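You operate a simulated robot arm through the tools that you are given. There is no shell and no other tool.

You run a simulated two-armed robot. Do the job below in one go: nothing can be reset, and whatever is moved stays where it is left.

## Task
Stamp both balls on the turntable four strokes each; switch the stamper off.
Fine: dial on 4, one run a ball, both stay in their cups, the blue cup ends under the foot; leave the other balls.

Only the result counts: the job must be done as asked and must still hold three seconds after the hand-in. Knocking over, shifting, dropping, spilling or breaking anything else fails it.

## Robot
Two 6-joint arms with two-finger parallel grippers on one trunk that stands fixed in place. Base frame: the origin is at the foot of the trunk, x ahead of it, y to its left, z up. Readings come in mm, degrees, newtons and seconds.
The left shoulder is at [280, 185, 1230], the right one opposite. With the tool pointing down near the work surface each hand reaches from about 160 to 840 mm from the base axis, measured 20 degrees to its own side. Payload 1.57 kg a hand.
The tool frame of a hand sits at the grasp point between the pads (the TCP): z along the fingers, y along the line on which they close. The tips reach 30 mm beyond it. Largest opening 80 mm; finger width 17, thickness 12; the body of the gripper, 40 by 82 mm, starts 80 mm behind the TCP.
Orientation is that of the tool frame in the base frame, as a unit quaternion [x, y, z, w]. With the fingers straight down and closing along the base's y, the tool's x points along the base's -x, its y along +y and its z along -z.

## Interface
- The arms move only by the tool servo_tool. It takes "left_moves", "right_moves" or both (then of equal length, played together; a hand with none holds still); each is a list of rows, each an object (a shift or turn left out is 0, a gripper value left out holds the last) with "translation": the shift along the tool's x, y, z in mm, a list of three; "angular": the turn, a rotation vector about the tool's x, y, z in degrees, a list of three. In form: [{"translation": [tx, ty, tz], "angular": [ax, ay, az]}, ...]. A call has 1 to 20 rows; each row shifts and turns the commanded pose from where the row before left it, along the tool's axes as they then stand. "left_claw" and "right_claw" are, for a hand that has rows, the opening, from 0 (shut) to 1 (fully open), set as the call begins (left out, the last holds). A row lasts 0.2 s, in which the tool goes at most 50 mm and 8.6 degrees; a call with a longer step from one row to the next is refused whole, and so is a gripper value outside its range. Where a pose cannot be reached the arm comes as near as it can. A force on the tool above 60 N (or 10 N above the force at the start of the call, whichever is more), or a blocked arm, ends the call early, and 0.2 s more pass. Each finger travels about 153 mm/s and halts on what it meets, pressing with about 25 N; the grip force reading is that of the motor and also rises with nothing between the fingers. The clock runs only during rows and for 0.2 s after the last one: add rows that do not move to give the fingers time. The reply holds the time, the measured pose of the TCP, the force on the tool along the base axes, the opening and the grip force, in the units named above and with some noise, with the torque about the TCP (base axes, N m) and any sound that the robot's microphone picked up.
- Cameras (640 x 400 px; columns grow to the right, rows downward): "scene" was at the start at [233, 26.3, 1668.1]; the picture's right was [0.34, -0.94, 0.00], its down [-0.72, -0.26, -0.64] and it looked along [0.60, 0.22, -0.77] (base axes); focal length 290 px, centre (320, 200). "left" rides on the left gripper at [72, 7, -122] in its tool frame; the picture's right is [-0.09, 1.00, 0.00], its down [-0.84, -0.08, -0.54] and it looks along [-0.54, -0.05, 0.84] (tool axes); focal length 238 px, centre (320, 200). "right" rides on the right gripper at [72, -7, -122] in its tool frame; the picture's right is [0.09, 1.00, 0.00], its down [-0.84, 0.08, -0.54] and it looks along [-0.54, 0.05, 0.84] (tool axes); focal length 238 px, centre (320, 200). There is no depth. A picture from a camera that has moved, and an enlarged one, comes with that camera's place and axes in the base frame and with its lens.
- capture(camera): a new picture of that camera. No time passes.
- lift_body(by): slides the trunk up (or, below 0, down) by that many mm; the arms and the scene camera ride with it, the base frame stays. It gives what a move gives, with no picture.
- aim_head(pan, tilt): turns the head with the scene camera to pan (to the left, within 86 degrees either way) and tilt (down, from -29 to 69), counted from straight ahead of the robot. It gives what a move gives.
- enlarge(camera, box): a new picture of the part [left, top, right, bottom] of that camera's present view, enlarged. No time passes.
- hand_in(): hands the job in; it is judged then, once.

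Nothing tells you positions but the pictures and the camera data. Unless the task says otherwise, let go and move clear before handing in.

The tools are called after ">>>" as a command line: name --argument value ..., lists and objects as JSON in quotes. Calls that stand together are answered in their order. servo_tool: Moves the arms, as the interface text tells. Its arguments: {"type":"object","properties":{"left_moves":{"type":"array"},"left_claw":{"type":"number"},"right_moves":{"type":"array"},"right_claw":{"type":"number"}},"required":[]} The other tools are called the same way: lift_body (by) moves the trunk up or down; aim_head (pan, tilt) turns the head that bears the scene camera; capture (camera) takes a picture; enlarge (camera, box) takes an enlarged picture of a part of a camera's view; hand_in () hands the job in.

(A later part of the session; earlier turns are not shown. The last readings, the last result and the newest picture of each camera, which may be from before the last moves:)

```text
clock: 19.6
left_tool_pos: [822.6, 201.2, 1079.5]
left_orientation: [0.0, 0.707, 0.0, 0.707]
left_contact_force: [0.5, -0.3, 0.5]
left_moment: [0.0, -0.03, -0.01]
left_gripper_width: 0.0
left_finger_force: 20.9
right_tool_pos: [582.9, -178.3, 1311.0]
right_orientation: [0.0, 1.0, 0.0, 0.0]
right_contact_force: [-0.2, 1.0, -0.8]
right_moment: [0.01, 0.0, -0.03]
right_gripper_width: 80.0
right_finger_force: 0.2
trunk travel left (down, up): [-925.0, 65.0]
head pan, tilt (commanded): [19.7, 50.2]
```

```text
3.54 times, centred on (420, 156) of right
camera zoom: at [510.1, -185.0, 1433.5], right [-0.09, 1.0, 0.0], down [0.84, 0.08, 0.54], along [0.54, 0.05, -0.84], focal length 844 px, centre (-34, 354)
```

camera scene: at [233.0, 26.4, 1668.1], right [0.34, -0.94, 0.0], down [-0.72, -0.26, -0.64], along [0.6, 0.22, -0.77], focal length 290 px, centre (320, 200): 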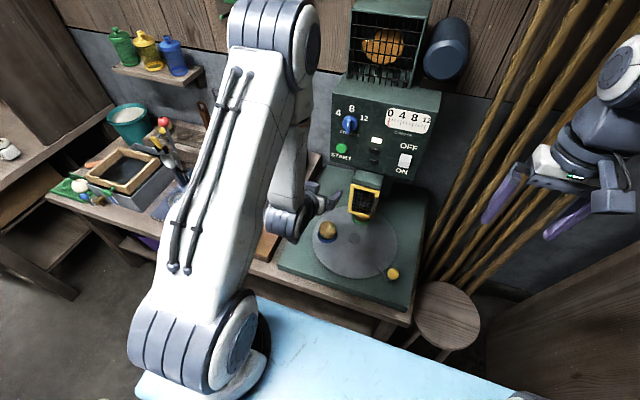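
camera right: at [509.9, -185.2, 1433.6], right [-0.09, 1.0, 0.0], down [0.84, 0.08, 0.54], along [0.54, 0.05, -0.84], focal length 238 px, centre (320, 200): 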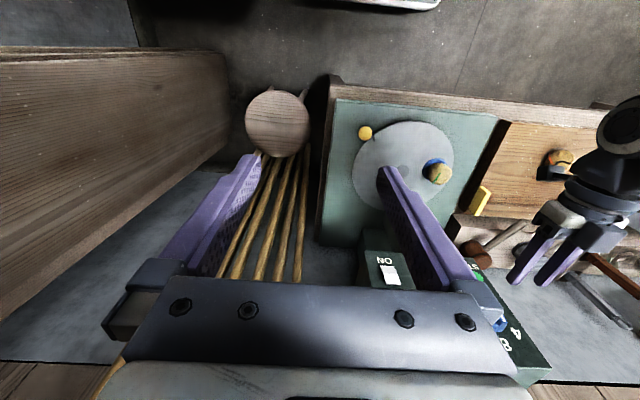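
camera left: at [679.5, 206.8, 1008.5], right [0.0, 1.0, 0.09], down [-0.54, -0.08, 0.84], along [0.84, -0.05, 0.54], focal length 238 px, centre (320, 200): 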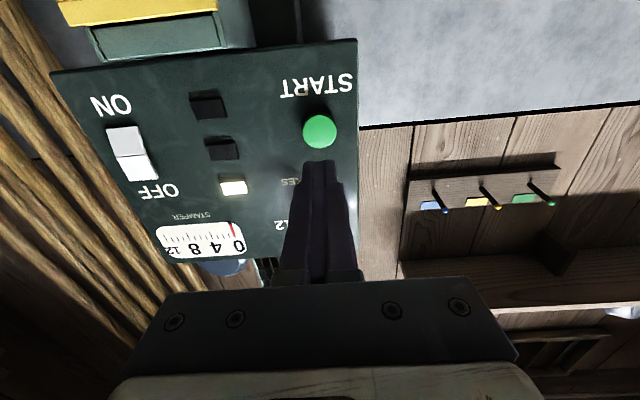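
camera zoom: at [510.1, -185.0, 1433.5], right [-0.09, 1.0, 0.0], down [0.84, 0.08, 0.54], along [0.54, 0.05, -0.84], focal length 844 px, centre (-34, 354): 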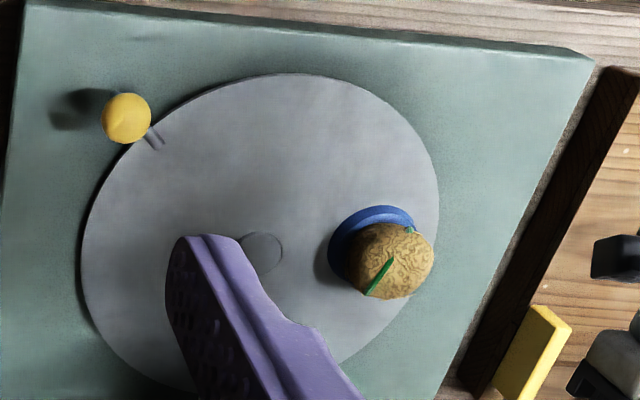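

The counter stands at exactly 4 and the green-cup ball now looks stamped. Next I want to see the clearance between the ball and guard from low down, so I bring the right hand down at the machine's right side and tilt it level.

>>> servo_tool --right_moves '[{"translation": [-13, 1.4, 42.3]}, {"translation": [-13, 1.4, 42.3]}, {"translation": [-13, 1.4, 42.3]}, {"translation": [-13, 1.4, 42.3]}, {"translation": [-13, 1.4, 42.3]}, {"translation": [-13, 1.4, 42.3]}, {"translation": [-13, 1.4, 42.3]}, {"translation": [-13, 1.4, 42.3]}, {"translation": [-13, 1.4, 42.3]}, {"angular": [0, -8.14, 0]}, {"angular": [0, -8.14, 0]}, {"angular": [0, -8.14, 0]}, {"angular": [0, -8.14, 0]}, {"angular": [0, -8.14, 0]}, {"angular": [0, -8.14, 0]}, {"angular": [0, -8.14, 0]}]'

>>> capture --camera "right"

>>> capture --camera "scene"

```text
clock: 23.0
left_tool_pos: [822.8, 200.5, 1079.5]
left_orientation: [-0.001, 0.706, 0.001, 0.708]
left_contact_force: [-0.1, -0.7, 0.4]
left_moment: [0.01, 0.02, -0.04]
left_gripper_width: 0.1
left_finger_force: 20.9
right_tool_pos: [700.2, -166.9, 930.4]
right_orientation: [0.0, 0.878, 0.0, 0.478]
right_contact_force: [0.1, 0.0, 0.0]
right_moment: [-0.04, 0.0, 0.03]
right_gripper_width: 80.1
right_finger_force: 0.1
trunk travel left (down, up): [-925.0, 65.0]
head pan, tilt (commanded): [19.7, 50.2]
```

```text
taken
camera right: at [557.8, -172.6, 936.8], right [-0.05, 1.0, -0.08], down [0.0, 0.08, 1.0], along [1.0, 0.05, 0.0], focal length 238 px, centre (320, 200)
```

right: 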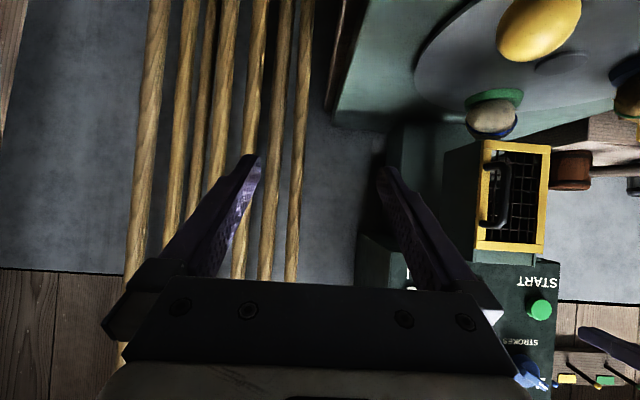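

```text
taken
camera scene: at [233.1, 26.4, 1668.1], right [0.34, -0.94, 0.0], down [-0.72, -0.26, -0.64], along [0.6, 0.22, -0.77], focal length 290 px, centre (320, 200)
```

scene: 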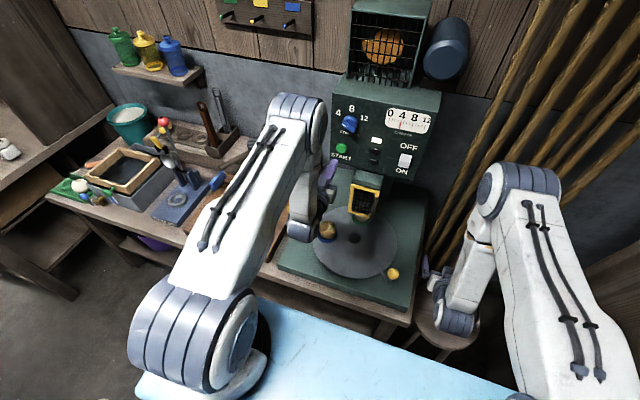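

>>> enlarge --camera "right" --box '[430, 70, 570, 270]'

>>> enlarge --camera "right" --box '[450, 80, 550, 160]'

>>> enlarge --camera "right" --box '[400, 0, 640, 150]'

```text
2.00 times, centred on (500, 170) of right
camera zoom: at [557.8, -172.6, 936.8], right [-0.05, 1.0, -0.08], down [0.0, 0.08, 1.0], along [1.0, 0.05, 0.0], focal length 477 px, centre (-40, 260)
```

zoom: 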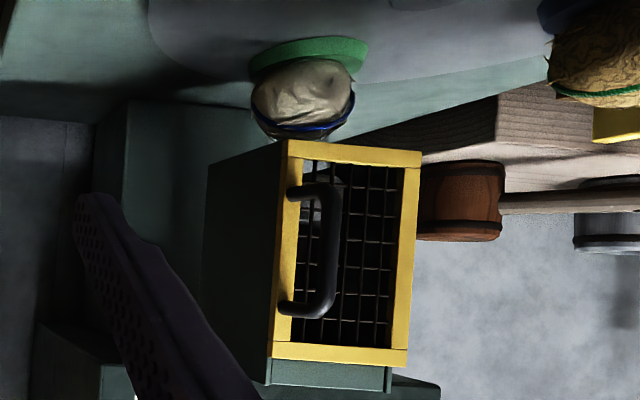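

```text
5.00 times, centred on (500, 120) of right
camera zoom: at [557.8, -172.6, 936.8], right [-0.05, 1.0, -0.08], down [0.0, 0.08, 1.0], along [1.0, 0.05, 0.0], focal length 1192 px, centre (-580, 600)
```

zoom: 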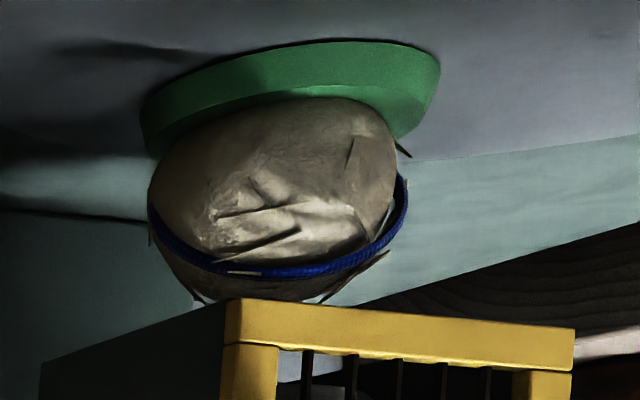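

```text
2.67 times, centred on (520, 75) of right
camera zoom: at [557.8, -172.6, 936.8], right [-0.05, 1.0, -0.08], down [0.0, 0.08, 1.0], along [1.0, 0.05, 0.0], focal length 636 px, centre (-213, 533)
```

zoom: 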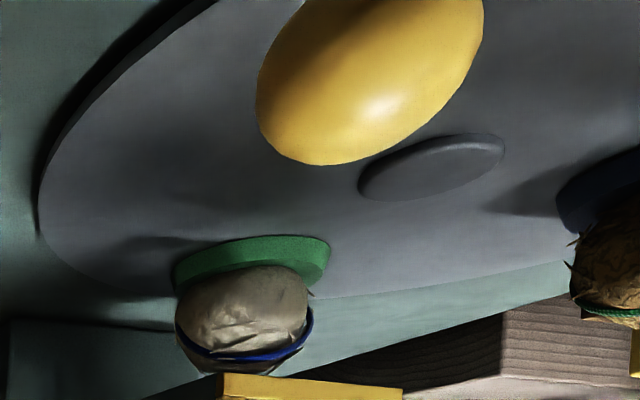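

The guard's lower edge (z≈839) clears the balls, so the turntable can be cranked with the guard shut; the crank knob at about (684,-52,833) must go roughly 100° clockwise along the front. The left arm reaches that arc best, so I shift the right hand aside and bring the left hand, pointing down, above the knob.

>>> servo_tool --right_moves '[{"translation": [0, -35, 0]}, {"translation": [0, -35, 0]}]'

>>> servo_tool --left_moves '[{"angular": [0, 8.18, 0]}, {"angular": [0, 8.18, 0]}, {"angular": [0, 8.18, 0]}, {"angular": [0, 8.18, 0]}, {"angular": [0, 8.18, 0]}, {"angular": [0, 8.18, 0]}, {"angular": [0, 8.18, 0]}, {"angular": [0, 8.18, 0]}, {"angular": [0, 8.18, 0]}, {"angular": [0, 8.18, 0]}, {"angular": [0, 8.18, 0]}, {"translation": [20, -36, 16]}, {"translation": [20, -36, 16]}, {"translation": [20, -36, 16]}, {"translation": [20, -36, 16]}, {"translation": [20, -36, 16]}, {"translation": [20, -36, 16]}, {"translation": [18, -36, 16]}]' --left_claw 0.85

>>> capture --camera "left"

>>> capture --camera "scene"

>>> capture --camera "right"

```text
clock: 23.6
left_tool_pos: [822.1, 200.5, 1079.4]
left_orientation: [-0.002, 0.707, 0.002, 0.707]
left_contact_force: [-0.1, 0.0, -0.4]
left_moment: [0.02, -0.04, 0.01]
left_gripper_width: 0.0
left_finger_force: 21.0
right_tool_pos: [700.6, -236.0, 930.1]
right_orientation: [-0.001, 0.879, 0.0, 0.477]
right_contact_force: [0.0, 0.0, -0.3]
right_moment: [-0.01, 0.01, 0.0]
right_gripper_width: 79.8
right_finger_force: 0.0
trunk travel left (down, up): [-925.0, 65.0]
head pan, tilt (commanded): [19.7, 50.2]
```

```text
clock: 27.4
left_tool_pos: [686.3, -52.3, 968.0]
left_orientation: [-0.001, 1.0, 0.0, 0.002]
left_contact_force: [0.0, 0.4, 0.8]
left_moment: [-0.01, 0.0, 0.0]
left_gripper_width: 68.0
left_finger_force: 0.0
right_tool_pos: [700.7, -236.5, 931.0]
right_orientation: [0.0, 0.878, 0.0, 0.478]
right_contact_force: [0.7, -0.9, 0.4]
right_moment: [0.01, 0.03, -0.01]
right_gripper_width: 80.2
right_finger_force: 0.1
trunk travel left (down, up): [-925.0, 65.0]
head pan, tilt (commanded): [19.7, 50.2]
```

```text
taken
camera left: at [612.5, -46.2, 1089.5], right [0.09, 1.0, 0.0], down [0.84, -0.08, 0.54], along [0.54, -0.05, -0.84], focal length 238 px, centre (320, 200)
```

left: 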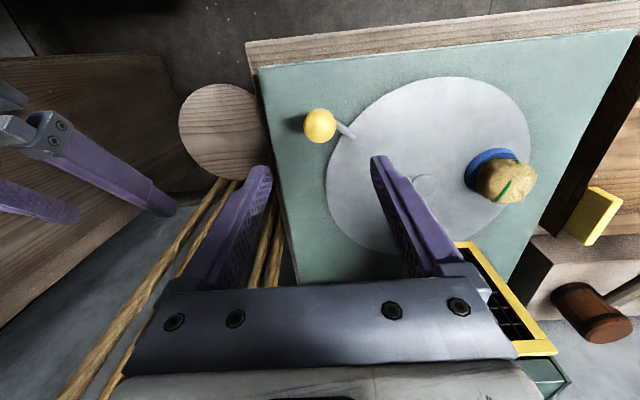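

```text
taken
camera scene: at [233.1, 26.4, 1668.1], right [0.34, -0.94, 0.0], down [-0.72, -0.26, -0.64], along [0.6, 0.22, -0.77], focal length 290 px, centre (320, 200)
```

scene: 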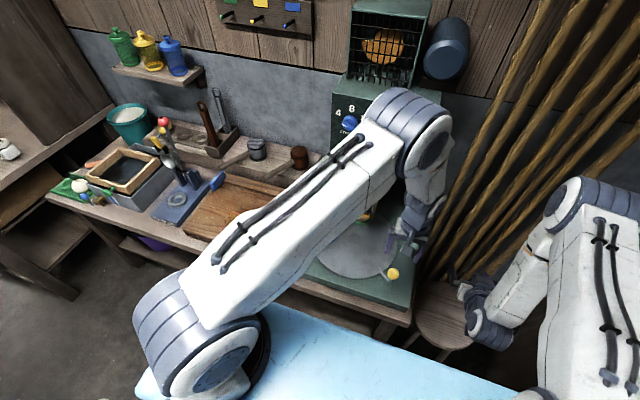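

```text
taken
camera right: at [558.3, -242.4, 937.5], right [-0.05, 1.0, -0.08], down [0.0, 0.08, 1.0], along [1.0, 0.05, -0.01], focal length 238 px, centre (320, 200)
```

right: 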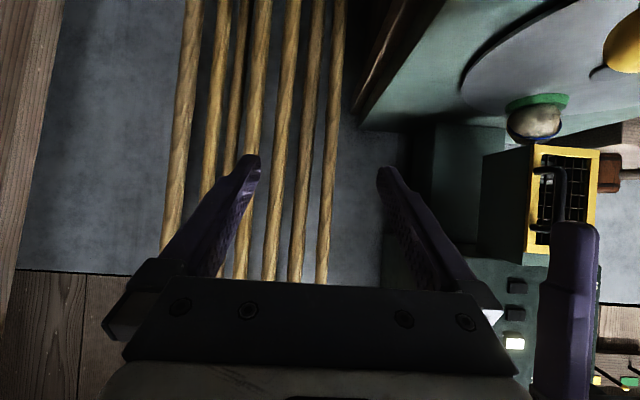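

The knob is at about (683.5,-53.5,833), just below the left hand. I turn the hand so its fingers close along the crank's path and check the alignment.

>>> servo_tool --left_moves '[{"translation": [2.8, -1.2, 0], "angular": [0, 0, -8.5]}, {"angular": [0, 0, -8.5]}, {"angular": [0, 0, -8.5]}, {"angular": [0, 0, -8.5]}, {"angular": [0, 0, -8.5]}, {"angular": [0, 0, -8.5]}, {"translation": [0, 0, 30]}, {"translation": [0, 0, 30]}]'

>>> capture --camera "left"

>>> enlarge --camera "scene" --box '[340, 200, 460, 300]'

```text
clock: 29.2
left_tool_pos: [683.0, -53.0, 907.0]
left_orientation: [-0.431, 0.902, -0.001, 0.001]
left_contact_force: [0.6, 1.0, -1.0]
left_moment: [0.01, -0.01, 0.01]
left_gripper_width: 68.0
left_finger_force: 0.0
right_tool_pos: [699.9, -236.3, 929.5]
right_orientation: [0.001, 0.879, -0.001, 0.477]
right_contact_force: [-0.2, 0.3, 0.2]
right_moment: [0.0, 0.02, 0.01]
right_gripper_width: 79.9
right_finger_force: 0.1
trunk travel left (down, up): [-925.0, 65.0]
head pan, tilt (commanded): [19.7, 50.2]
```

```text
taken
camera left: at [631.9, -104.9, 1029.8], right [-0.72, 0.7, 0.0], down [0.58, 0.6, 0.54], along [0.38, 0.39, -0.84], focal length 238 px, centre (320, 200)
```

left: 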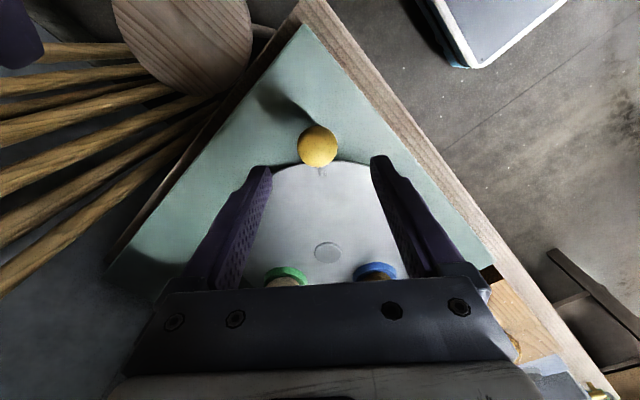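

```text
4.00 times, centred on (400, 250) of scene
camera zoom: at [233.1, 26.3, 1668.1], right [0.34, -0.94, 0.0], down [-0.72, -0.26, -0.64], along [0.6, 0.22, -0.77], focal length 1159 px, centre (0, 0)
```

zoom: 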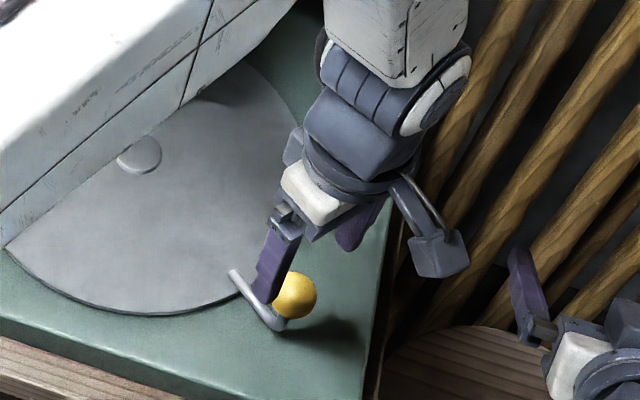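

The fingers straddle the knob along the crank's path, with both cups visible symmetrically behind. I lower the hand to the knob's middle.

>>> servo_tool --left_moves '[{"translation": [0, 0, 25]}, {"translation": [0, 0, 20]}, {"translation": [0, 0, 15]}, {"translation": [0, 0, 10]}, {"translation": [0, 0, 4]}]'

>>> capture --camera "left"

>>> enlarge --camera "scene" --box '[340, 200, 460, 300]'

```text
clock: 30.4
left_tool_pos: [682.8, -52.6, 834.0]
left_orientation: [-0.431, 0.902, 0.0, 0.001]
left_contact_force: [-0.1, 0.2, -0.5]
left_moment: [-0.01, 0.02, 0.0]
left_gripper_width: 68.0
left_finger_force: 0.2
right_tool_pos: [698.4, -236.9, 929.9]
right_orientation: [0.0, 0.879, 0.0, 0.477]
right_contact_force: [0.2, 0.0, -0.2]
right_moment: [-0.02, 0.01, 0.04]
right_gripper_width: 80.0
right_finger_force: 0.0
trunk travel left (down, up): [-925.0, 65.0]
head pan, tilt (commanded): [19.7, 50.2]
```

```text
taken
camera left: at [631.5, -104.9, 955.7], right [-0.72, 0.7, 0.0], down [0.59, 0.6, 0.54], along [0.38, 0.39, -0.84], focal length 238 px, centre (320, 200)
```

left: 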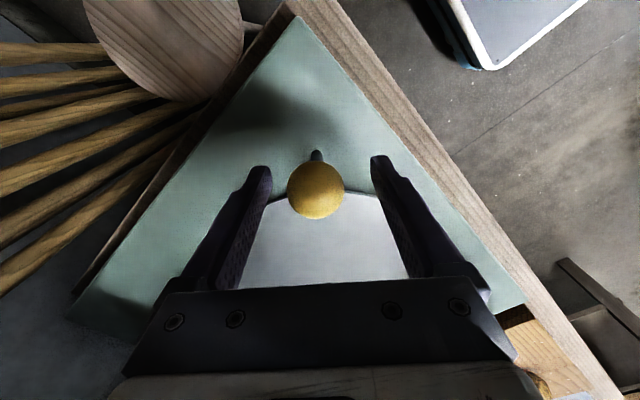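

```text
4.00 times, centred on (400, 250) of scene
camera zoom: at [233.1, 26.3, 1668.1], right [0.34, -0.94, 0.0], down [-0.72, -0.26, -0.64], along [0.6, 0.22, -0.77], focal length 1159 px, centre (0, 0)
```

zoom: 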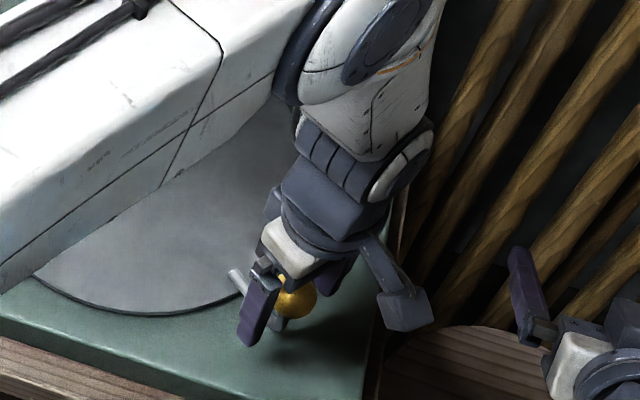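

The knob sits centred between the fingers. I close on it and try a gentle 10° of clockwise cranking.

>>> servo_tool --left_moves '[{}, {}, {}]' --left_claw 0.0

>>> servo_tool --left_moves '[{"translation": [-0.07, 5.27, 0], "angular": [0, 0, 1.5]}, {"translation": [-0.19, 8.79, 0], "angular": [0, 0, 2.5]}, {"translation": [-0.19, 8.79, 0], "angular": [0, 0, 2.5]}, {"translation": [-0.19, 8.79, 0], "angular": [0, 0, 2.5]}]'

>>> capture --camera "left"

>>> capture --camera "right"

```text
clock: 31.2
left_tool_pos: [682.8, -52.7, 833.5]
left_orientation: [-0.431, 0.902, -0.001, 0.001]
left_contact_force: [1.4, -0.4, -0.9]
left_moment: [0.02, -0.08, -0.12]
left_gripper_width: 35.7
left_finger_force: 41.7
right_tool_pos: [700.7, -237.0, 929.8]
right_orientation: [-0.001, 0.879, 0.001, 0.477]
right_contact_force: [-0.2, -0.7, -0.2]
right_moment: [-0.03, 0.01, 0.02]
right_gripper_width: 79.9
right_finger_force: 0.1
trunk travel left (down, up): [-925.0, 65.0]
head pan, tilt (commanded): [19.7, 50.2]
```

```text
clock: 32.2
left_tool_pos: [660.6, -30.0, 834.0]
left_orientation: [-0.359, 0.933, 0.0, 0.001]
left_contact_force: [9.8, 7.0, -6.7]
left_moment: [0.11, -0.23, -0.09]
left_gripper_width: 35.6
left_finger_force: 42.3
right_tool_pos: [700.8, -235.0, 930.7]
right_orientation: [-0.001, 0.879, 0.0, 0.477]
right_contact_force: [-0.4, 0.1, 0.4]
right_moment: [0.0, -0.02, -0.01]
right_gripper_width: 80.2
right_finger_force: 0.1
trunk travel left (down, up): [-925.0, 65.0]
head pan, tilt (commanded): [19.7, 50.2]
```

```text
taken
camera left: at [601.6, -73.8, 955.8], right [-0.6, 0.8, 0.0], down [0.67, 0.5, 0.54], along [0.44, 0.32, -0.84], focal length 238 px, centre (320, 200)
```

left: 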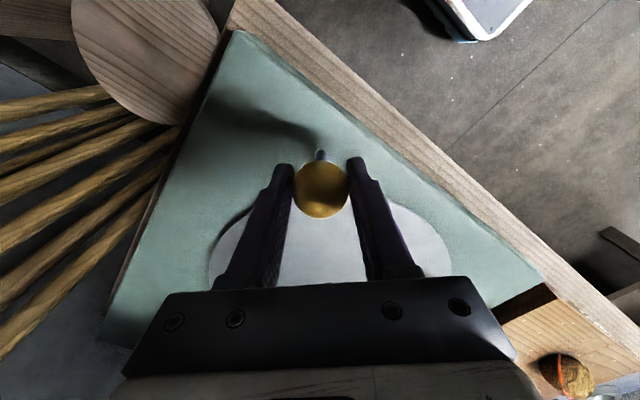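

```text
taken
camera right: at [558.8, -242.1, 937.1], right [-0.05, 1.0, -0.08], down [0.0, 0.08, 1.0], along [1.0, 0.05, -0.01], focal length 238 px, centre (320, 200)
```

right: 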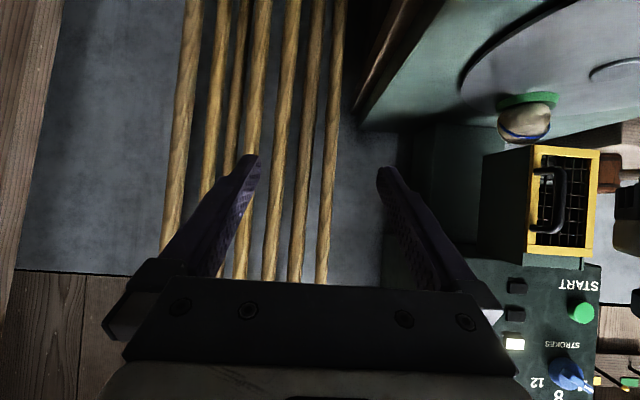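

The turntable turns with the crank and the green-cup ball came out cleanly from under the guard. I continue in gentle steps, easing slightly inward to relieve the side force.

>>> servo_tool --left_moves '[{"translation": [-0.4, 8.75, 0], "angular": [0, 0, 2.5]}, {"translation": [-0.4, 8.75, 0], "angular": [0, 0, 2.5]}, {"translation": [-0.3, 8.75, 0], "angular": [0, 0, 2.5]}, {"translation": [-0.3, 8.75, 0], "angular": [0, 0, 2.5]}, {"translation": [-0.3, 8.75, 0], "angular": [0, 0, 2.5]}, {"translation": [-0.3, 8.75, 0], "angular": [0, 0, 2.5]}, {"translation": [-0.3, 8.75, 0], "angular": [0, 0, 2.5]}, {"translation": [-0.3, 8.75, 0], "angular": [0, 0, 2.5]}]'

>>> capture --camera "right"

>>> capture --camera "scene"

```text
clock: 34.0
left_tool_pos: [624.9, 28.5, 833.7]
left_orientation: [-0.191, 0.982, -0.002, 0.002]
left_contact_force: [18.0, 6.6, -6.5]
left_moment: [-0.12, -0.48, 0.06]
left_gripper_width: 35.4
left_finger_force: 42.2
right_tool_pos: [699.6, -235.5, 929.5]
right_orientation: [0.001, 0.879, -0.001, 0.476]
right_contact_force: [0.5, -1.2, -0.5]
right_moment: [0.0, 0.02, 0.0]
right_gripper_width: 79.8
right_finger_force: 0.0
trunk travel left (down, up): [-925.0, 65.0]
head pan, tilt (commanded): [19.7, 50.2]
```

```text
taken
camera right: at [558.9, -242.3, 937.0], right [-0.05, 1.0, -0.08], down [0.0, 0.08, 1.0], along [1.0, 0.05, -0.01], focal length 238 px, centre (320, 200)
```

right: 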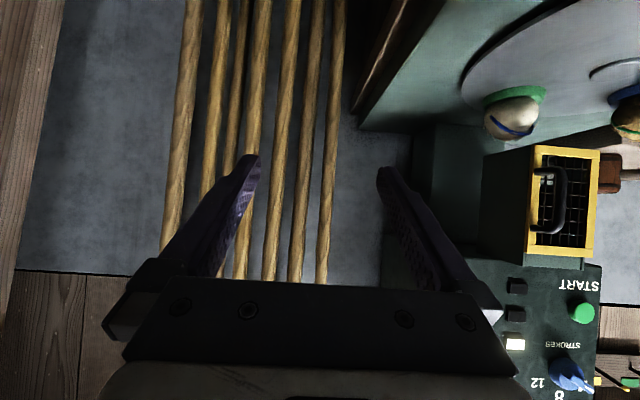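

```text
taken
camera scene: at [234.2, 26.7, 1667.8], right [0.34, -0.94, 0.0], down [-0.72, -0.26, -0.64], along [0.6, 0.22, -0.77], focal length 290 px, centre (320, 200)
```

scene: 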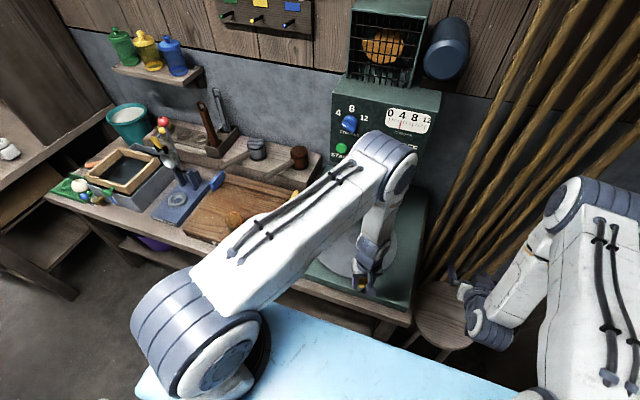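

Turning goes well; the side force is purely radial (about 19 N inward), so I trim the path a little further inward and go on.

>>> servo_tool --left_moves '[{"translation": [-0.8, 8.7, 0], "angular": [0, 0, 2.5]}, {"translation": [-0.8, 8.7, 0], "angular": [0, 0, 2.5]}, {"translation": [-0.7, 8.7, 0], "angular": [0, 0, 2.5]}, {"translation": [-0.5, 8.7, 0], "angular": [0, 0, 2.5]}, {"translation": [-0.4, 8.7, 0], "angular": [0, 0, 2.5]}, {"translation": [-0.4, 8.7, 0], "angular": [0, 0, 2.5]}]'

>>> capture --camera "left"

```text
clock: 35.4
left_tool_pos: [613.4, 80.7, 833.8]
left_orientation: [-0.061, 0.998, 0.0, 0.001]
left_contact_force: [11.8, 0.4, -1.7]
left_moment: [-0.17, 0.66, 0.06]
left_gripper_width: 35.5
left_finger_force: 42.7
right_tool_pos: [700.0, -235.5, 929.5]
right_orientation: [-0.001, 0.879, 0.001, 0.477]
right_contact_force: [0.5, 0.0, -0.7]
right_moment: [-0.04, 0.02, -0.01]
right_gripper_width: 80.2
right_finger_force: 0.0
trunk travel left (down, up): [-925.0, 65.0]
head pan, tilt (commanded): [19.7, 50.2]
```

```text
taken
camera left: at [540.3, 77.6, 955.9], right [-0.03, 1.0, 0.0], down [0.84, 0.03, 0.54], along [0.54, 0.02, -0.84], focal length 238 px, centre (320, 200)
```

left: 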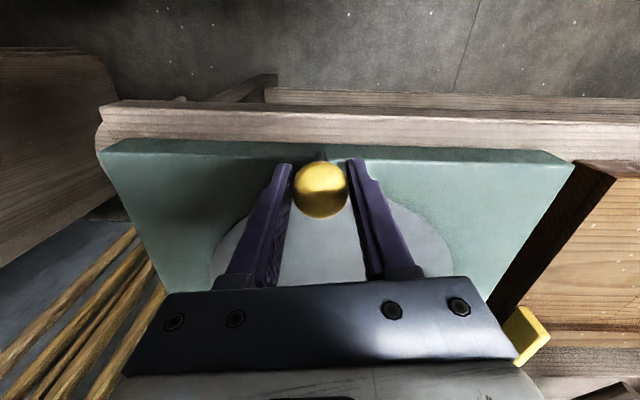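

About 44° done. I continue the arc with the same gentle trim.

>>> servo_tool --left_moves '[{"translation": [-0.5, 8.7, 0], "angular": [0, 0, 2.5]}, {"translation": [-0.5, 8.7, 0], "angular": [0, 0, 2.5]}, {"translation": [-0.4, 8.7, 0], "angular": [0, 0, 2.5]}, {"translation": [-0.4, 8.7, 0], "angular": [0, 0, 2.5]}, {"translation": [-0.3, 8.7, 0], "angular": [0, 0, 2.5]}, {"translation": [-0.3, 8.7, 0], "angular": [0, 0, 2.5]}, {"translation": [-0.3, 8.7, 0], "angular": [0, 0, 2.5]}, {"translation": [-0.3, 8.7, 0], "angular": [0, 0, 2.5]}]'

>>> capture --camera "right"

>>> capture --camera "left"

```text
clock: 37.2
left_tool_pos: [619.8, 148.6, 834.3]
left_orientation: [0.114, 0.994, 0.0, 0.001]
left_contact_force: [7.5, -0.6, -1.3]
left_moment: [-0.16, 0.12, 0.37]
left_gripper_width: 35.6
left_finger_force: 42.3
right_tool_pos: [699.8, -236.2, 931.4]
right_orientation: [0.0, 0.879, 0.0, 0.477]
right_contact_force: [-0.4, 0.5, -0.4]
right_moment: [0.0, 0.0, -0.01]
right_gripper_width: 80.0
right_finger_force: 0.1
trunk travel left (down, up): [-925.0, 65.0]
head pan, tilt (commanded): [19.7, 50.2]
```

```text
taken
camera right: at [558.5, -242.4, 937.3], right [-0.05, 1.0, -0.08], down [0.0, 0.08, 1.0], along [1.0, 0.05, -0.01], focal length 238 px, centre (320, 200)
```

right: 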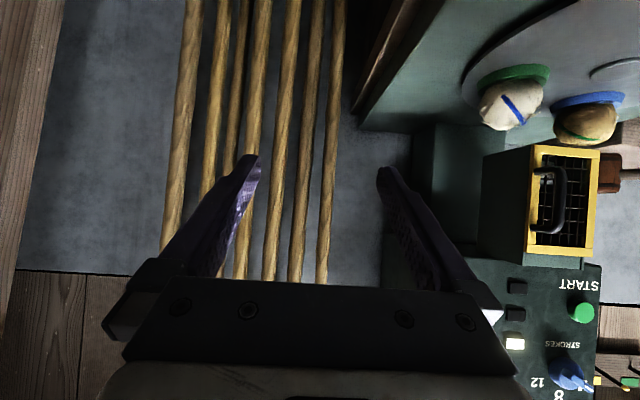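

```text
taken
camera left: at [548.6, 171.4, 955.9], right [0.31, 0.95, 0.0], down [0.8, -0.26, 0.54], along [0.52, -0.17, -0.84], focal length 238 px, centre (320, 200)
```

left: 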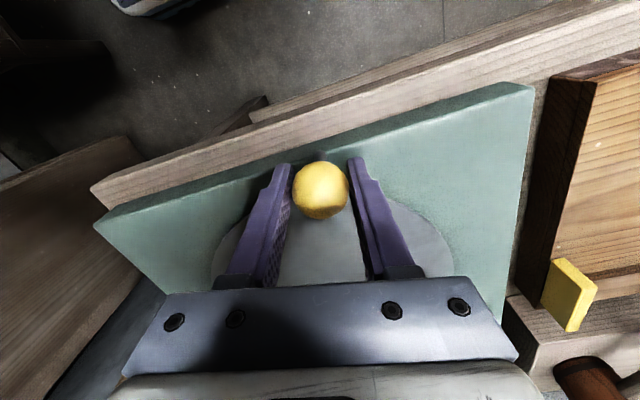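

About 64° turned; a refit puts the turntable's axis at (812,99.5) and the crank radius at 199.4, with roughly 36° to go. I go on another 25° and then look.

>>> servo_tool --left_moves '[{"translation": [-0.45, 8.7, 0], "angular": [0, 0, 2.5]}, {"translation": [-0.45, 8.7, 0], "angular": [0, 0, 2.5]}, {"translation": [-0.45, 8.7, 0], "angular": [0, 0, 2.5]}, {"translation": [-0.4, 8.7, 0], "angular": [0, 0, 2.5]}, {"translation": [-0.4, 8.7, 0], "angular": [0, 0, 2.5]}, {"translation": [-0.4, 8.7, 0], "angular": [0, 0, 2.5]}, {"translation": [-0.4, 8.7, 0], "angular": [0, 0, 2.5]}, {"translation": [-0.4, 8.7, 0], "angular": [0, 0, 2.5]}, {"translation": [-0.4, 8.7, 0], "angular": [0, 0, 2.5]}, {"translation": [-0.4, 8.7, 0], "angular": [0, 0, 2.5]}]'

>>> capture --camera "right"

>>> capture --camera "scene"

>>> enlarge --camera "scene" --box '[330, 165, 400, 240]'

```text
clock: 39.4
left_tool_pos: [656.5, 226.4, 833.5]
left_orientation: [0.325, 0.946, 0.0, 0.001]
left_contact_force: [-1.9, 1.0, -3.2]
left_moment: [-0.11, 0.09, 0.14]
left_gripper_width: 35.5
left_finger_force: 42.5
right_tool_pos: [699.6, -235.3, 931.7]
right_orientation: [0.0, 0.879, 0.0, 0.477]
right_contact_force: [0.1, 1.0, 0.8]
right_moment: [-0.03, 0.0, -0.01]
right_gripper_width: 79.7
right_finger_force: 0.0
trunk travel left (down, up): [-925.0, 65.0]
head pan, tilt (commanded): [19.7, 50.2]
```

```text
taken
camera right: at [558.3, -242.2, 937.5], right [-0.05, 1.0, -0.08], down [0.0, 0.08, 1.0], along [1.0, 0.05, -0.01], focal length 238 px, centre (320, 200)
```

right: 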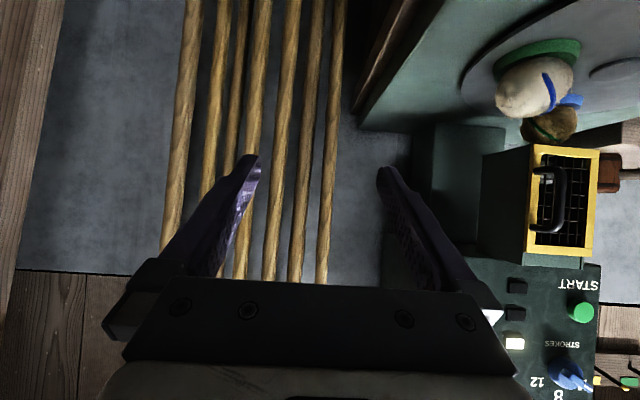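

```text
taken
camera scene: at [233.1, 26.6, 1668.1], right [0.34, -0.94, 0.0], down [-0.72, -0.26, -0.64], along [0.6, 0.22, -0.77], focal length 290 px, centre (320, 200)
```

scene: 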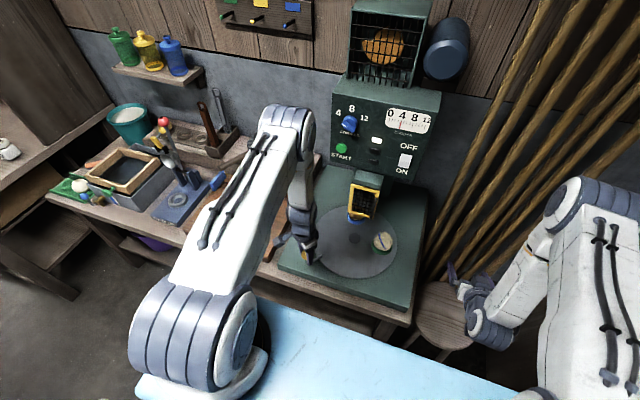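

```text
5.33 times, centred on (365, 202) of scene
camera zoom: at [233.1, 26.6, 1668.1], right [0.34, -0.94, 0.0], down [-0.72, -0.26, -0.64], along [0.6, 0.22, -0.77], focal length 1546 px, centre (80, 187)
```

zoom: 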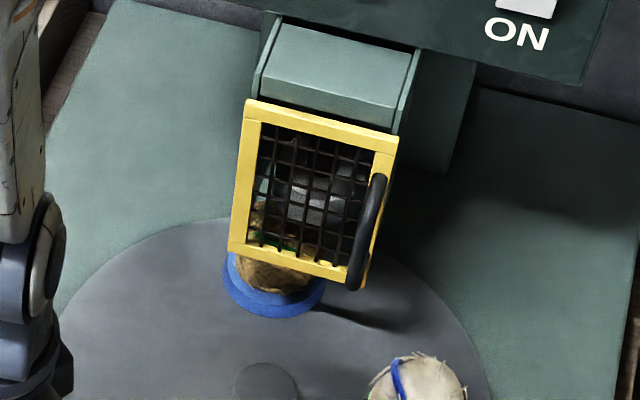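

The blue cup is nearly under the foot; by comparison with where the green cup stood, about 11° remain. I turn 10° more and compare.

>>> servo_tool --left_moves '[{"translation": [-0.35, 8.7, 0], "angular": [0, 0, 2.5]}, {"translation": [-0.35, 8.7, 0], "angular": [0, 0, 2.5]}, {"translation": [-0.35, 8.7, 0], "angular": [0, 0, 2.5]}, {"translation": [-0.3, 6.96, 0], "angular": [0, 0, 2.0]}, {}]'

>>> enlarge --camera "scene" --box '[330, 165, 400, 240]'

>>> capture --camera "right"

```text
clock: 40.6
left_tool_pos: [678.3, 251.0, 832.1]
left_orientation: [0.403, 0.915, 0.0, 0.0]
left_contact_force: [-6.8, 7.6, -11.2]
left_moment: [0.22, 0.14, -0.24]
left_gripper_width: 35.6
left_finger_force: 42.4
right_tool_pos: [699.9, -235.3, 931.0]
right_orientation: [0.0, 0.879, 0.0, 0.477]
right_contact_force: [0.3, 0.2, 0.2]
right_moment: [0.0, 0.04, -0.04]
right_gripper_width: 79.8
right_finger_force: 0.2
trunk travel left (down, up): [-925.0, 65.0]
head pan, tilt (commanded): [19.7, 50.2]
```

```text
5.33 times, centred on (365, 202) of scene
camera zoom: at [233.3, 27.1, 1667.9], right [0.34, -0.94, 0.0], down [-0.72, -0.26, -0.64], along [0.6, 0.22, -0.77], focal length 1546 px, centre (80, 187)
```

zoom: 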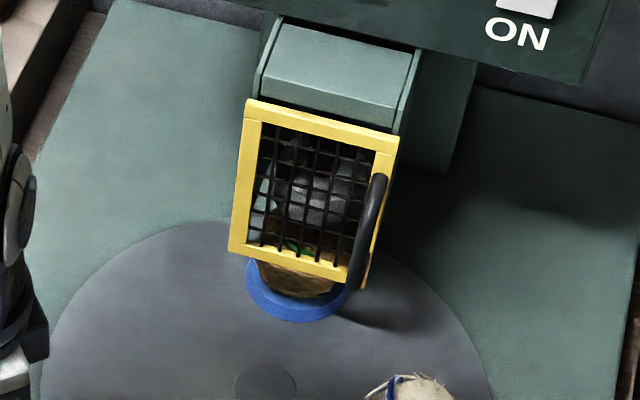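

```text
taken
camera right: at [558.4, -241.9, 937.4], right [-0.05, 1.0, -0.08], down [0.0, 0.08, 1.0], along [1.0, 0.05, -0.01], focal length 238 px, centre (320, 200)
```

right: 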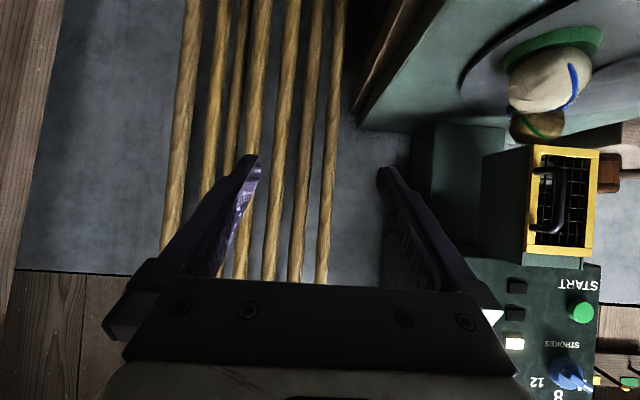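

Only about 2° remain by comparison with the green cup's earlier position. I turn that last bit, easing slightly outward.

>>> servo_tool --left_moves '[{"translation": [0.4, 3.1, 0], "angular": [0, 0, 0.9]}, {"translation": [0.3, 3.1, 0], "angular": [0, 0, 0.9]}, {}]'

>>> enlarge --camera "scene" --box '[330, 165, 400, 240]'

>>> enlarge --camera "scene" --box '[336, 165, 400, 230]'

```text
clock: 41.4
left_tool_pos: [685.0, 254.5, 833.3]
left_orientation: [0.417, 0.909, -0.001, 0.0]
left_contact_force: [-6.5, 5.2, -10.6]
left_moment: [0.26, 0.43, -0.17]
left_gripper_width: 35.8
left_finger_force: 42.4
right_tool_pos: [700.5, -234.7, 930.9]
right_orientation: [-0.001, 0.879, 0.0, 0.477]
right_contact_force: [-0.6, 0.9, 0.1]
right_moment: [-0.01, -0.01, 0.0]
right_gripper_width: 80.0
right_finger_force: 0.1
trunk travel left (down, up): [-925.0, 65.0]
head pan, tilt (commanded): [19.7, 50.2]
```

```text
5.33 times, centred on (365, 202) of scene
camera zoom: at [233.2, 27.0, 1668.0], right [0.34, -0.94, 0.0], down [-0.72, -0.26, -0.64], along [0.6, 0.22, -0.77], focal length 1546 px, centre (80, 187)
```

zoom: 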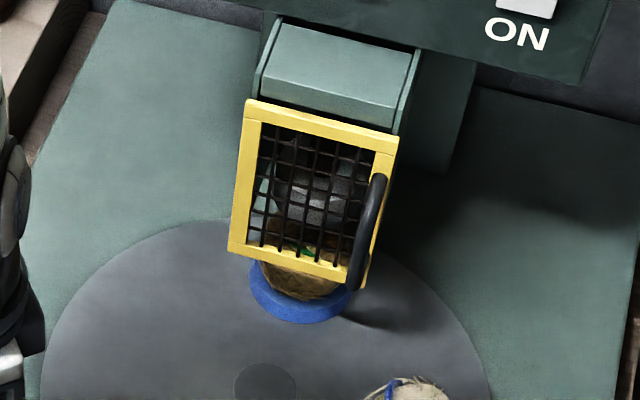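

```text
6.15 times, centred on (368, 198) of scene
camera zoom: at [233.2, 27.0, 1668.0], right [0.34, -0.94, 0.0], down [-0.72, -0.26, -0.64], along [0.6, 0.22, -0.77], focal length 1784 px, centre (25, 215)
```

zoom: 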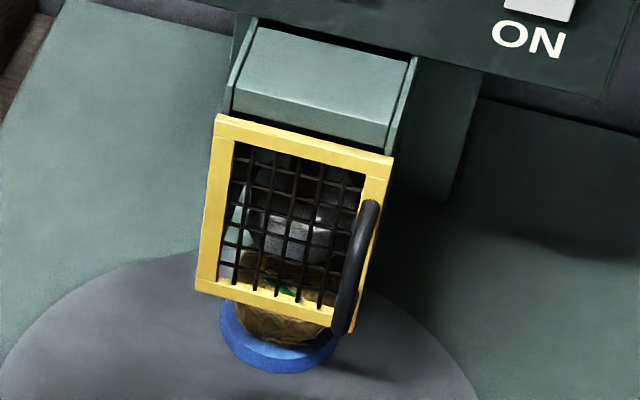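

The blue cup now sits exactly where the green cup stood. I let go of the knob, lift straight up, and check that the cup stayed in place.

>>> servo_tool --left_moves '[{}, {}, {"translation": [0, 0, -15]}, {"translation": [0, 0, -30]}, {"translation": [0, 0, -40]}, {"translation": [0, 0, -40]}]' --left_claw 0.85

>>> enlarge --camera "scene" --box '[336, 165, 400, 230]'

>>> capture --camera "scene"

>>> capture --camera "left"

```text
clock: 42.8
left_tool_pos: [683.4, 254.4, 958.3]
left_orientation: [0.417, 0.909, 0.0, 0.001]
left_contact_force: [0.1, -0.3, 0.1]
left_moment: [0.0, -0.02, -0.03]
left_gripper_width: 68.1
left_finger_force: 0.1
right_tool_pos: [700.0, -235.8, 930.0]
right_orientation: [0.001, 0.879, -0.001, 0.477]
right_contact_force: [-0.5, -0.1, 0.1]
right_moment: [0.01, 0.02, -0.02]
right_gripper_width: 79.9
right_finger_force: 0.0
trunk travel left (down, up): [-925.0, 65.0]
head pan, tilt (commanded): [19.7, 50.2]
```

```text
6.15 times, centred on (368, 198) of scene
camera zoom: at [233.1, 26.6, 1668.0], right [0.34, -0.94, 0.0], down [-0.72, -0.26, -0.64], along [0.6, 0.22, -0.77], focal length 1784 px, centre (25, 215)
```

zoom: 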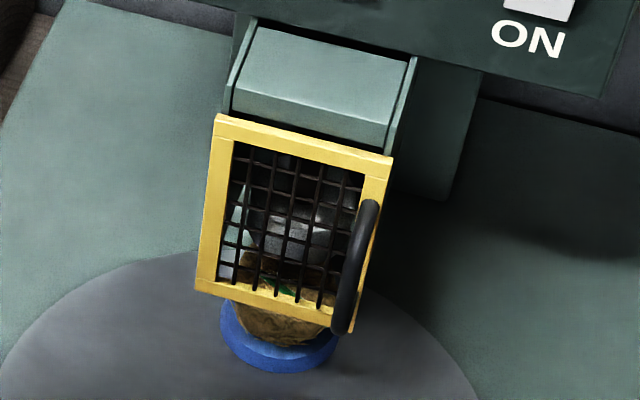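

```text
taken
camera scene: at [233.1, 26.6, 1668.0], right [0.34, -0.94, 0.0], down [-0.72, -0.26, -0.64], along [0.6, 0.22, -0.77], focal length 290 px, centre (320, 200)
```

scene: 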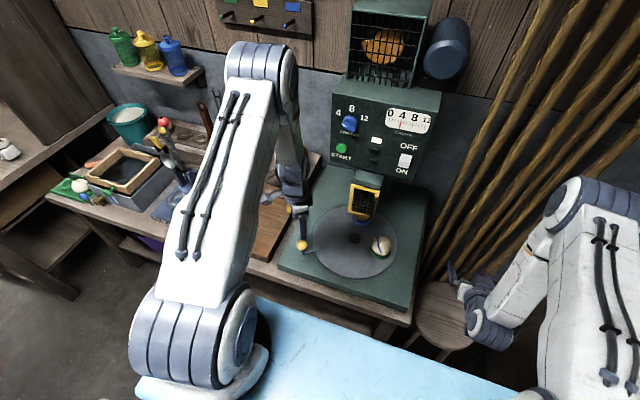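

```text
taken
camera left: at [641.2, 313.4, 1080.8], right [0.81, 0.58, 0.0], down [0.49, -0.68, 0.54], along [0.32, -0.44, -0.84], focal length 238 px, centre (320, 200)
```

left: 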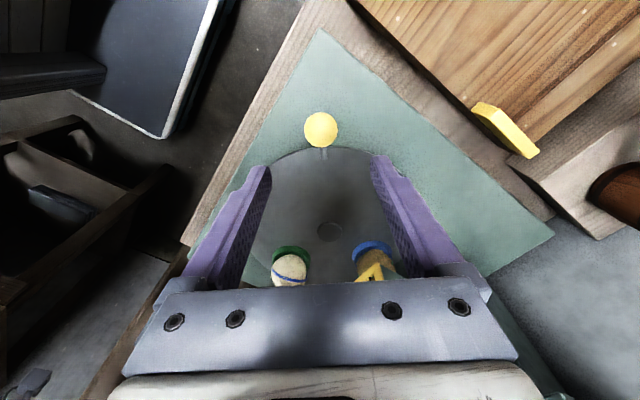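

Everything held: blue cup under the foot, green-cup ball in its cup at the right, crank knob at the left front. I bring the left hand back to the START button the way it came, fingers closed.

>>> servo_tool --left_moves '[{"angular": [0, 0, -8.215]}, {"angular": [0, 0, -8.215]}, {"angular": [0, 0, -8.215]}, {"angular": [0, 0, -8.215]}, {"angular": [0, 0, -8.215]}, {"angular": [0, 0, -8.215]}, {"translation": [-27.7, -10.8, -24.2]}, {"translation": [-27.7, -10.8, -24.2]}, {"translation": [-27.7, -10.8, -24.2]}, {"translation": [-27.7, -10.8, -24.2]}, {"translation": [-27.7, -10.8, -24.2]}]' --left_claw 0.0

>>> servo_tool --left_moves '[{"angular": [0, -8.18, 0]}, {"angular": [0, -8.18, 0]}, {"angular": [0, -8.18, 0]}, {"angular": [0, -8.18, 0]}, {"angular": [0, -8.18, 0]}, {"angular": [0, -8.18, 0]}, {"angular": [0, -8.18, 0]}, {"angular": [0, -8.18, 0]}, {"angular": [0, -8.18, 0]}, {"angular": [0, -8.18, 0]}, {"angular": [0, -8.18, 0]}, {}]'

>>> capture --camera "left"

>>> enlarge --camera "scene" --box '[320, 85, 440, 235]'

```text
clock: 45.2
left_tool_pos: [821.3, 201.6, 1081.1]
left_orientation: [0.0, 1.0, 0.0, 0.001]
left_contact_force: [0.4, 1.1, 0.1]
left_moment: [-0.01, 0.0, 0.0]
left_gripper_width: 0.0
left_finger_force: 21.6
right_tool_pos: [699.1, -236.4, 930.7]
right_orientation: [0.0, 0.879, 0.0, 0.477]
right_contact_force: [-0.1, -0.6, 0.2]
right_moment: [0.0, 0.02, -0.01]
right_gripper_width: 80.3
right_finger_force: 0.1
trunk travel left (down, up): [-925.0, 65.0]
head pan, tilt (commanded): [19.7, 50.2]
```

```text
clock: 47.8
left_tool_pos: [822.5, 201.0, 1080.0]
left_orientation: [0.0, 0.706, 0.0, 0.708]
left_contact_force: [-0.3, 0.6, -0.8]
left_moment: [0.03, -0.05, 0.0]
left_gripper_width: 0.0
left_finger_force: 21.9
right_tool_pos: [699.7, -236.2, 931.5]
right_orientation: [0.0, 0.879, 0.0, 0.477]
right_contact_force: [-0.6, -0.1, 0.4]
right_moment: [-0.01, 0.0, -0.03]
right_gripper_width: 79.9
right_finger_force: 0.1
trunk travel left (down, up): [-925.0, 65.0]
head pan, tilt (commanded): [19.7, 50.2]
```

```text
taken
camera left: at [699.7, 207.5, 1008.2], right [0.0, 1.0, 0.09], down [-0.54, -0.08, 0.83], along [0.84, -0.05, 0.54], focal length 238 px, centre (320, 200)
```

left: 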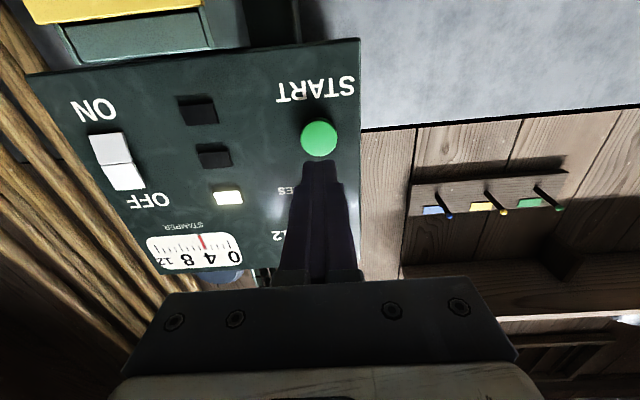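

```text
2.67 times, centred on (380, 160) of scene
camera zoom: at [233.3, 26.6, 1668.0], right [0.34, -0.94, 0.0], down [-0.72, -0.26, -0.64], along [0.6, 0.22, -0.77], focal length 773 px, centre (160, 307)
```

zoom: 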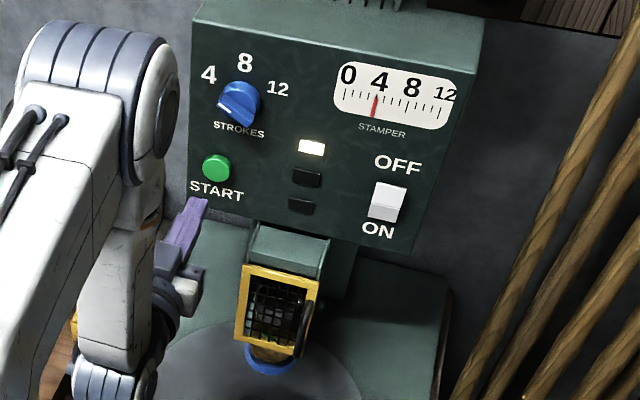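

In position before START with dial at 4 and the blue cup under the foot. I press START once more.

>>> servo_tool --left_moves '[{"translation": [0, 0, 25]}, {"translation": [0, 0, 20]}, {"translation": [0, 0, 9]}, {"translation": [0, 0, 2]}, {"translation": [0, 0, 2]}, {"translation": [0, 0, 2]}]'

>>> enlarge --camera "scene" --box '[320, 85, 440, 235]'

```text
clock: 49.2
left_tool_pos: [881.8, 199.7, 1080.6]
left_orientation: [0.0, 0.707, 0.0, 0.708]
left_contact_force: [-2.3, 0.2, 0.6]
left_moment: [0.03, 0.01, -0.01]
left_gripper_width: 0.0
left_finger_force: 21.6
right_tool_pos: [699.4, -235.6, 930.4]
right_orientation: [0.0, 0.879, 0.0, 0.477]
right_contact_force: [-0.1, -0.4, -0.2]
right_moment: [0.01, -0.03, 0.05]
right_gripper_width: 79.8
right_finger_force: 0.2
trunk travel left (down, up): [-925.0, 65.0]
head pan, tilt (commanded): [19.7, 50.2]
heard: click
```

```text
2.67 times, centred on (380, 160) of scene
camera zoom: at [232.9, 26.5, 1668.1], right [0.34, -0.94, 0.0], down [-0.72, -0.26, -0.64], along [0.6, 0.22, -0.77], focal length 773 px, centre (160, 307)
```

zoom: 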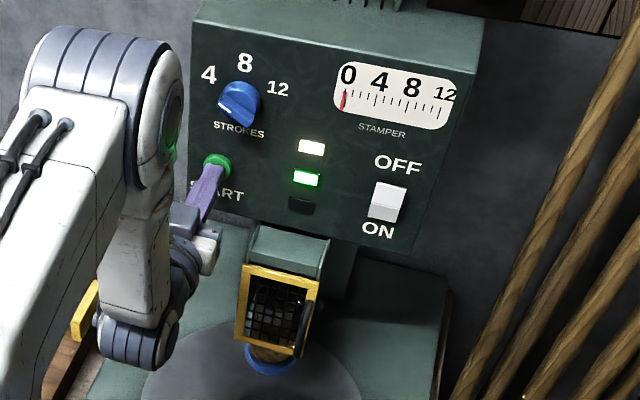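

The counter was reset to 0 and the run light is on. I back off and wait for the four strokes.

>>> servo_tool --left_moves '[{"translation": [0, 0, -10]}, {"translation": [0, 0, -20]}, {"translation": [0, 0, -30]}, {}, {}, {}, {}, {}, {}, {}, {}, {}, {}]'

>>> enlarge --camera "scene" --box '[320, 85, 440, 235]'

```text
clock: 52.0
left_tool_pos: [821.0, 201.7, 1080.0]
left_orientation: [0.0, 0.706, 0.0, 0.708]
left_contact_force: [-0.1, -0.3, -0.5]
left_moment: [-0.03, -0.01, 0.01]
left_gripper_width: 0.0
left_finger_force: 21.1
right_tool_pos: [698.4, -236.0, 931.2]
right_orientation: [0.0, 0.879, 0.0, 0.477]
right_contact_force: [0.0, -0.2, 0.1]
right_moment: [0.01, 0.01, 0.0]
right_gripper_width: 79.8
right_finger_force: 0.2
trunk travel left (down, up): [-925.0, 65.0]
head pan, tilt (commanded): [19.7, 50.2]
```

```text
2.67 times, centred on (380, 160) of scene
camera zoom: at [233.1, 26.6, 1668.1], right [0.34, -0.94, 0.0], down [-0.72, -0.26, -0.64], along [0.6, 0.22, -0.77], focal length 773 px, centre (160, 307)
```

zoom: 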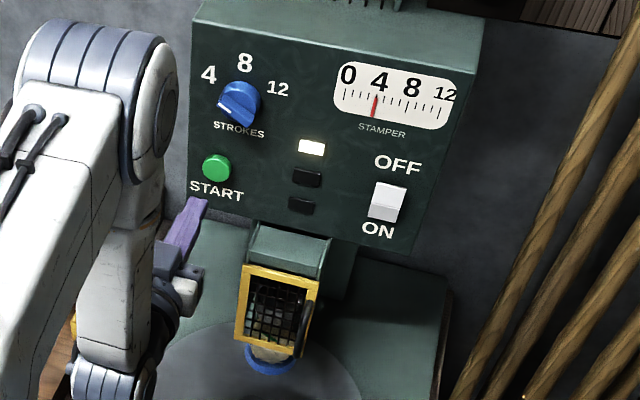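

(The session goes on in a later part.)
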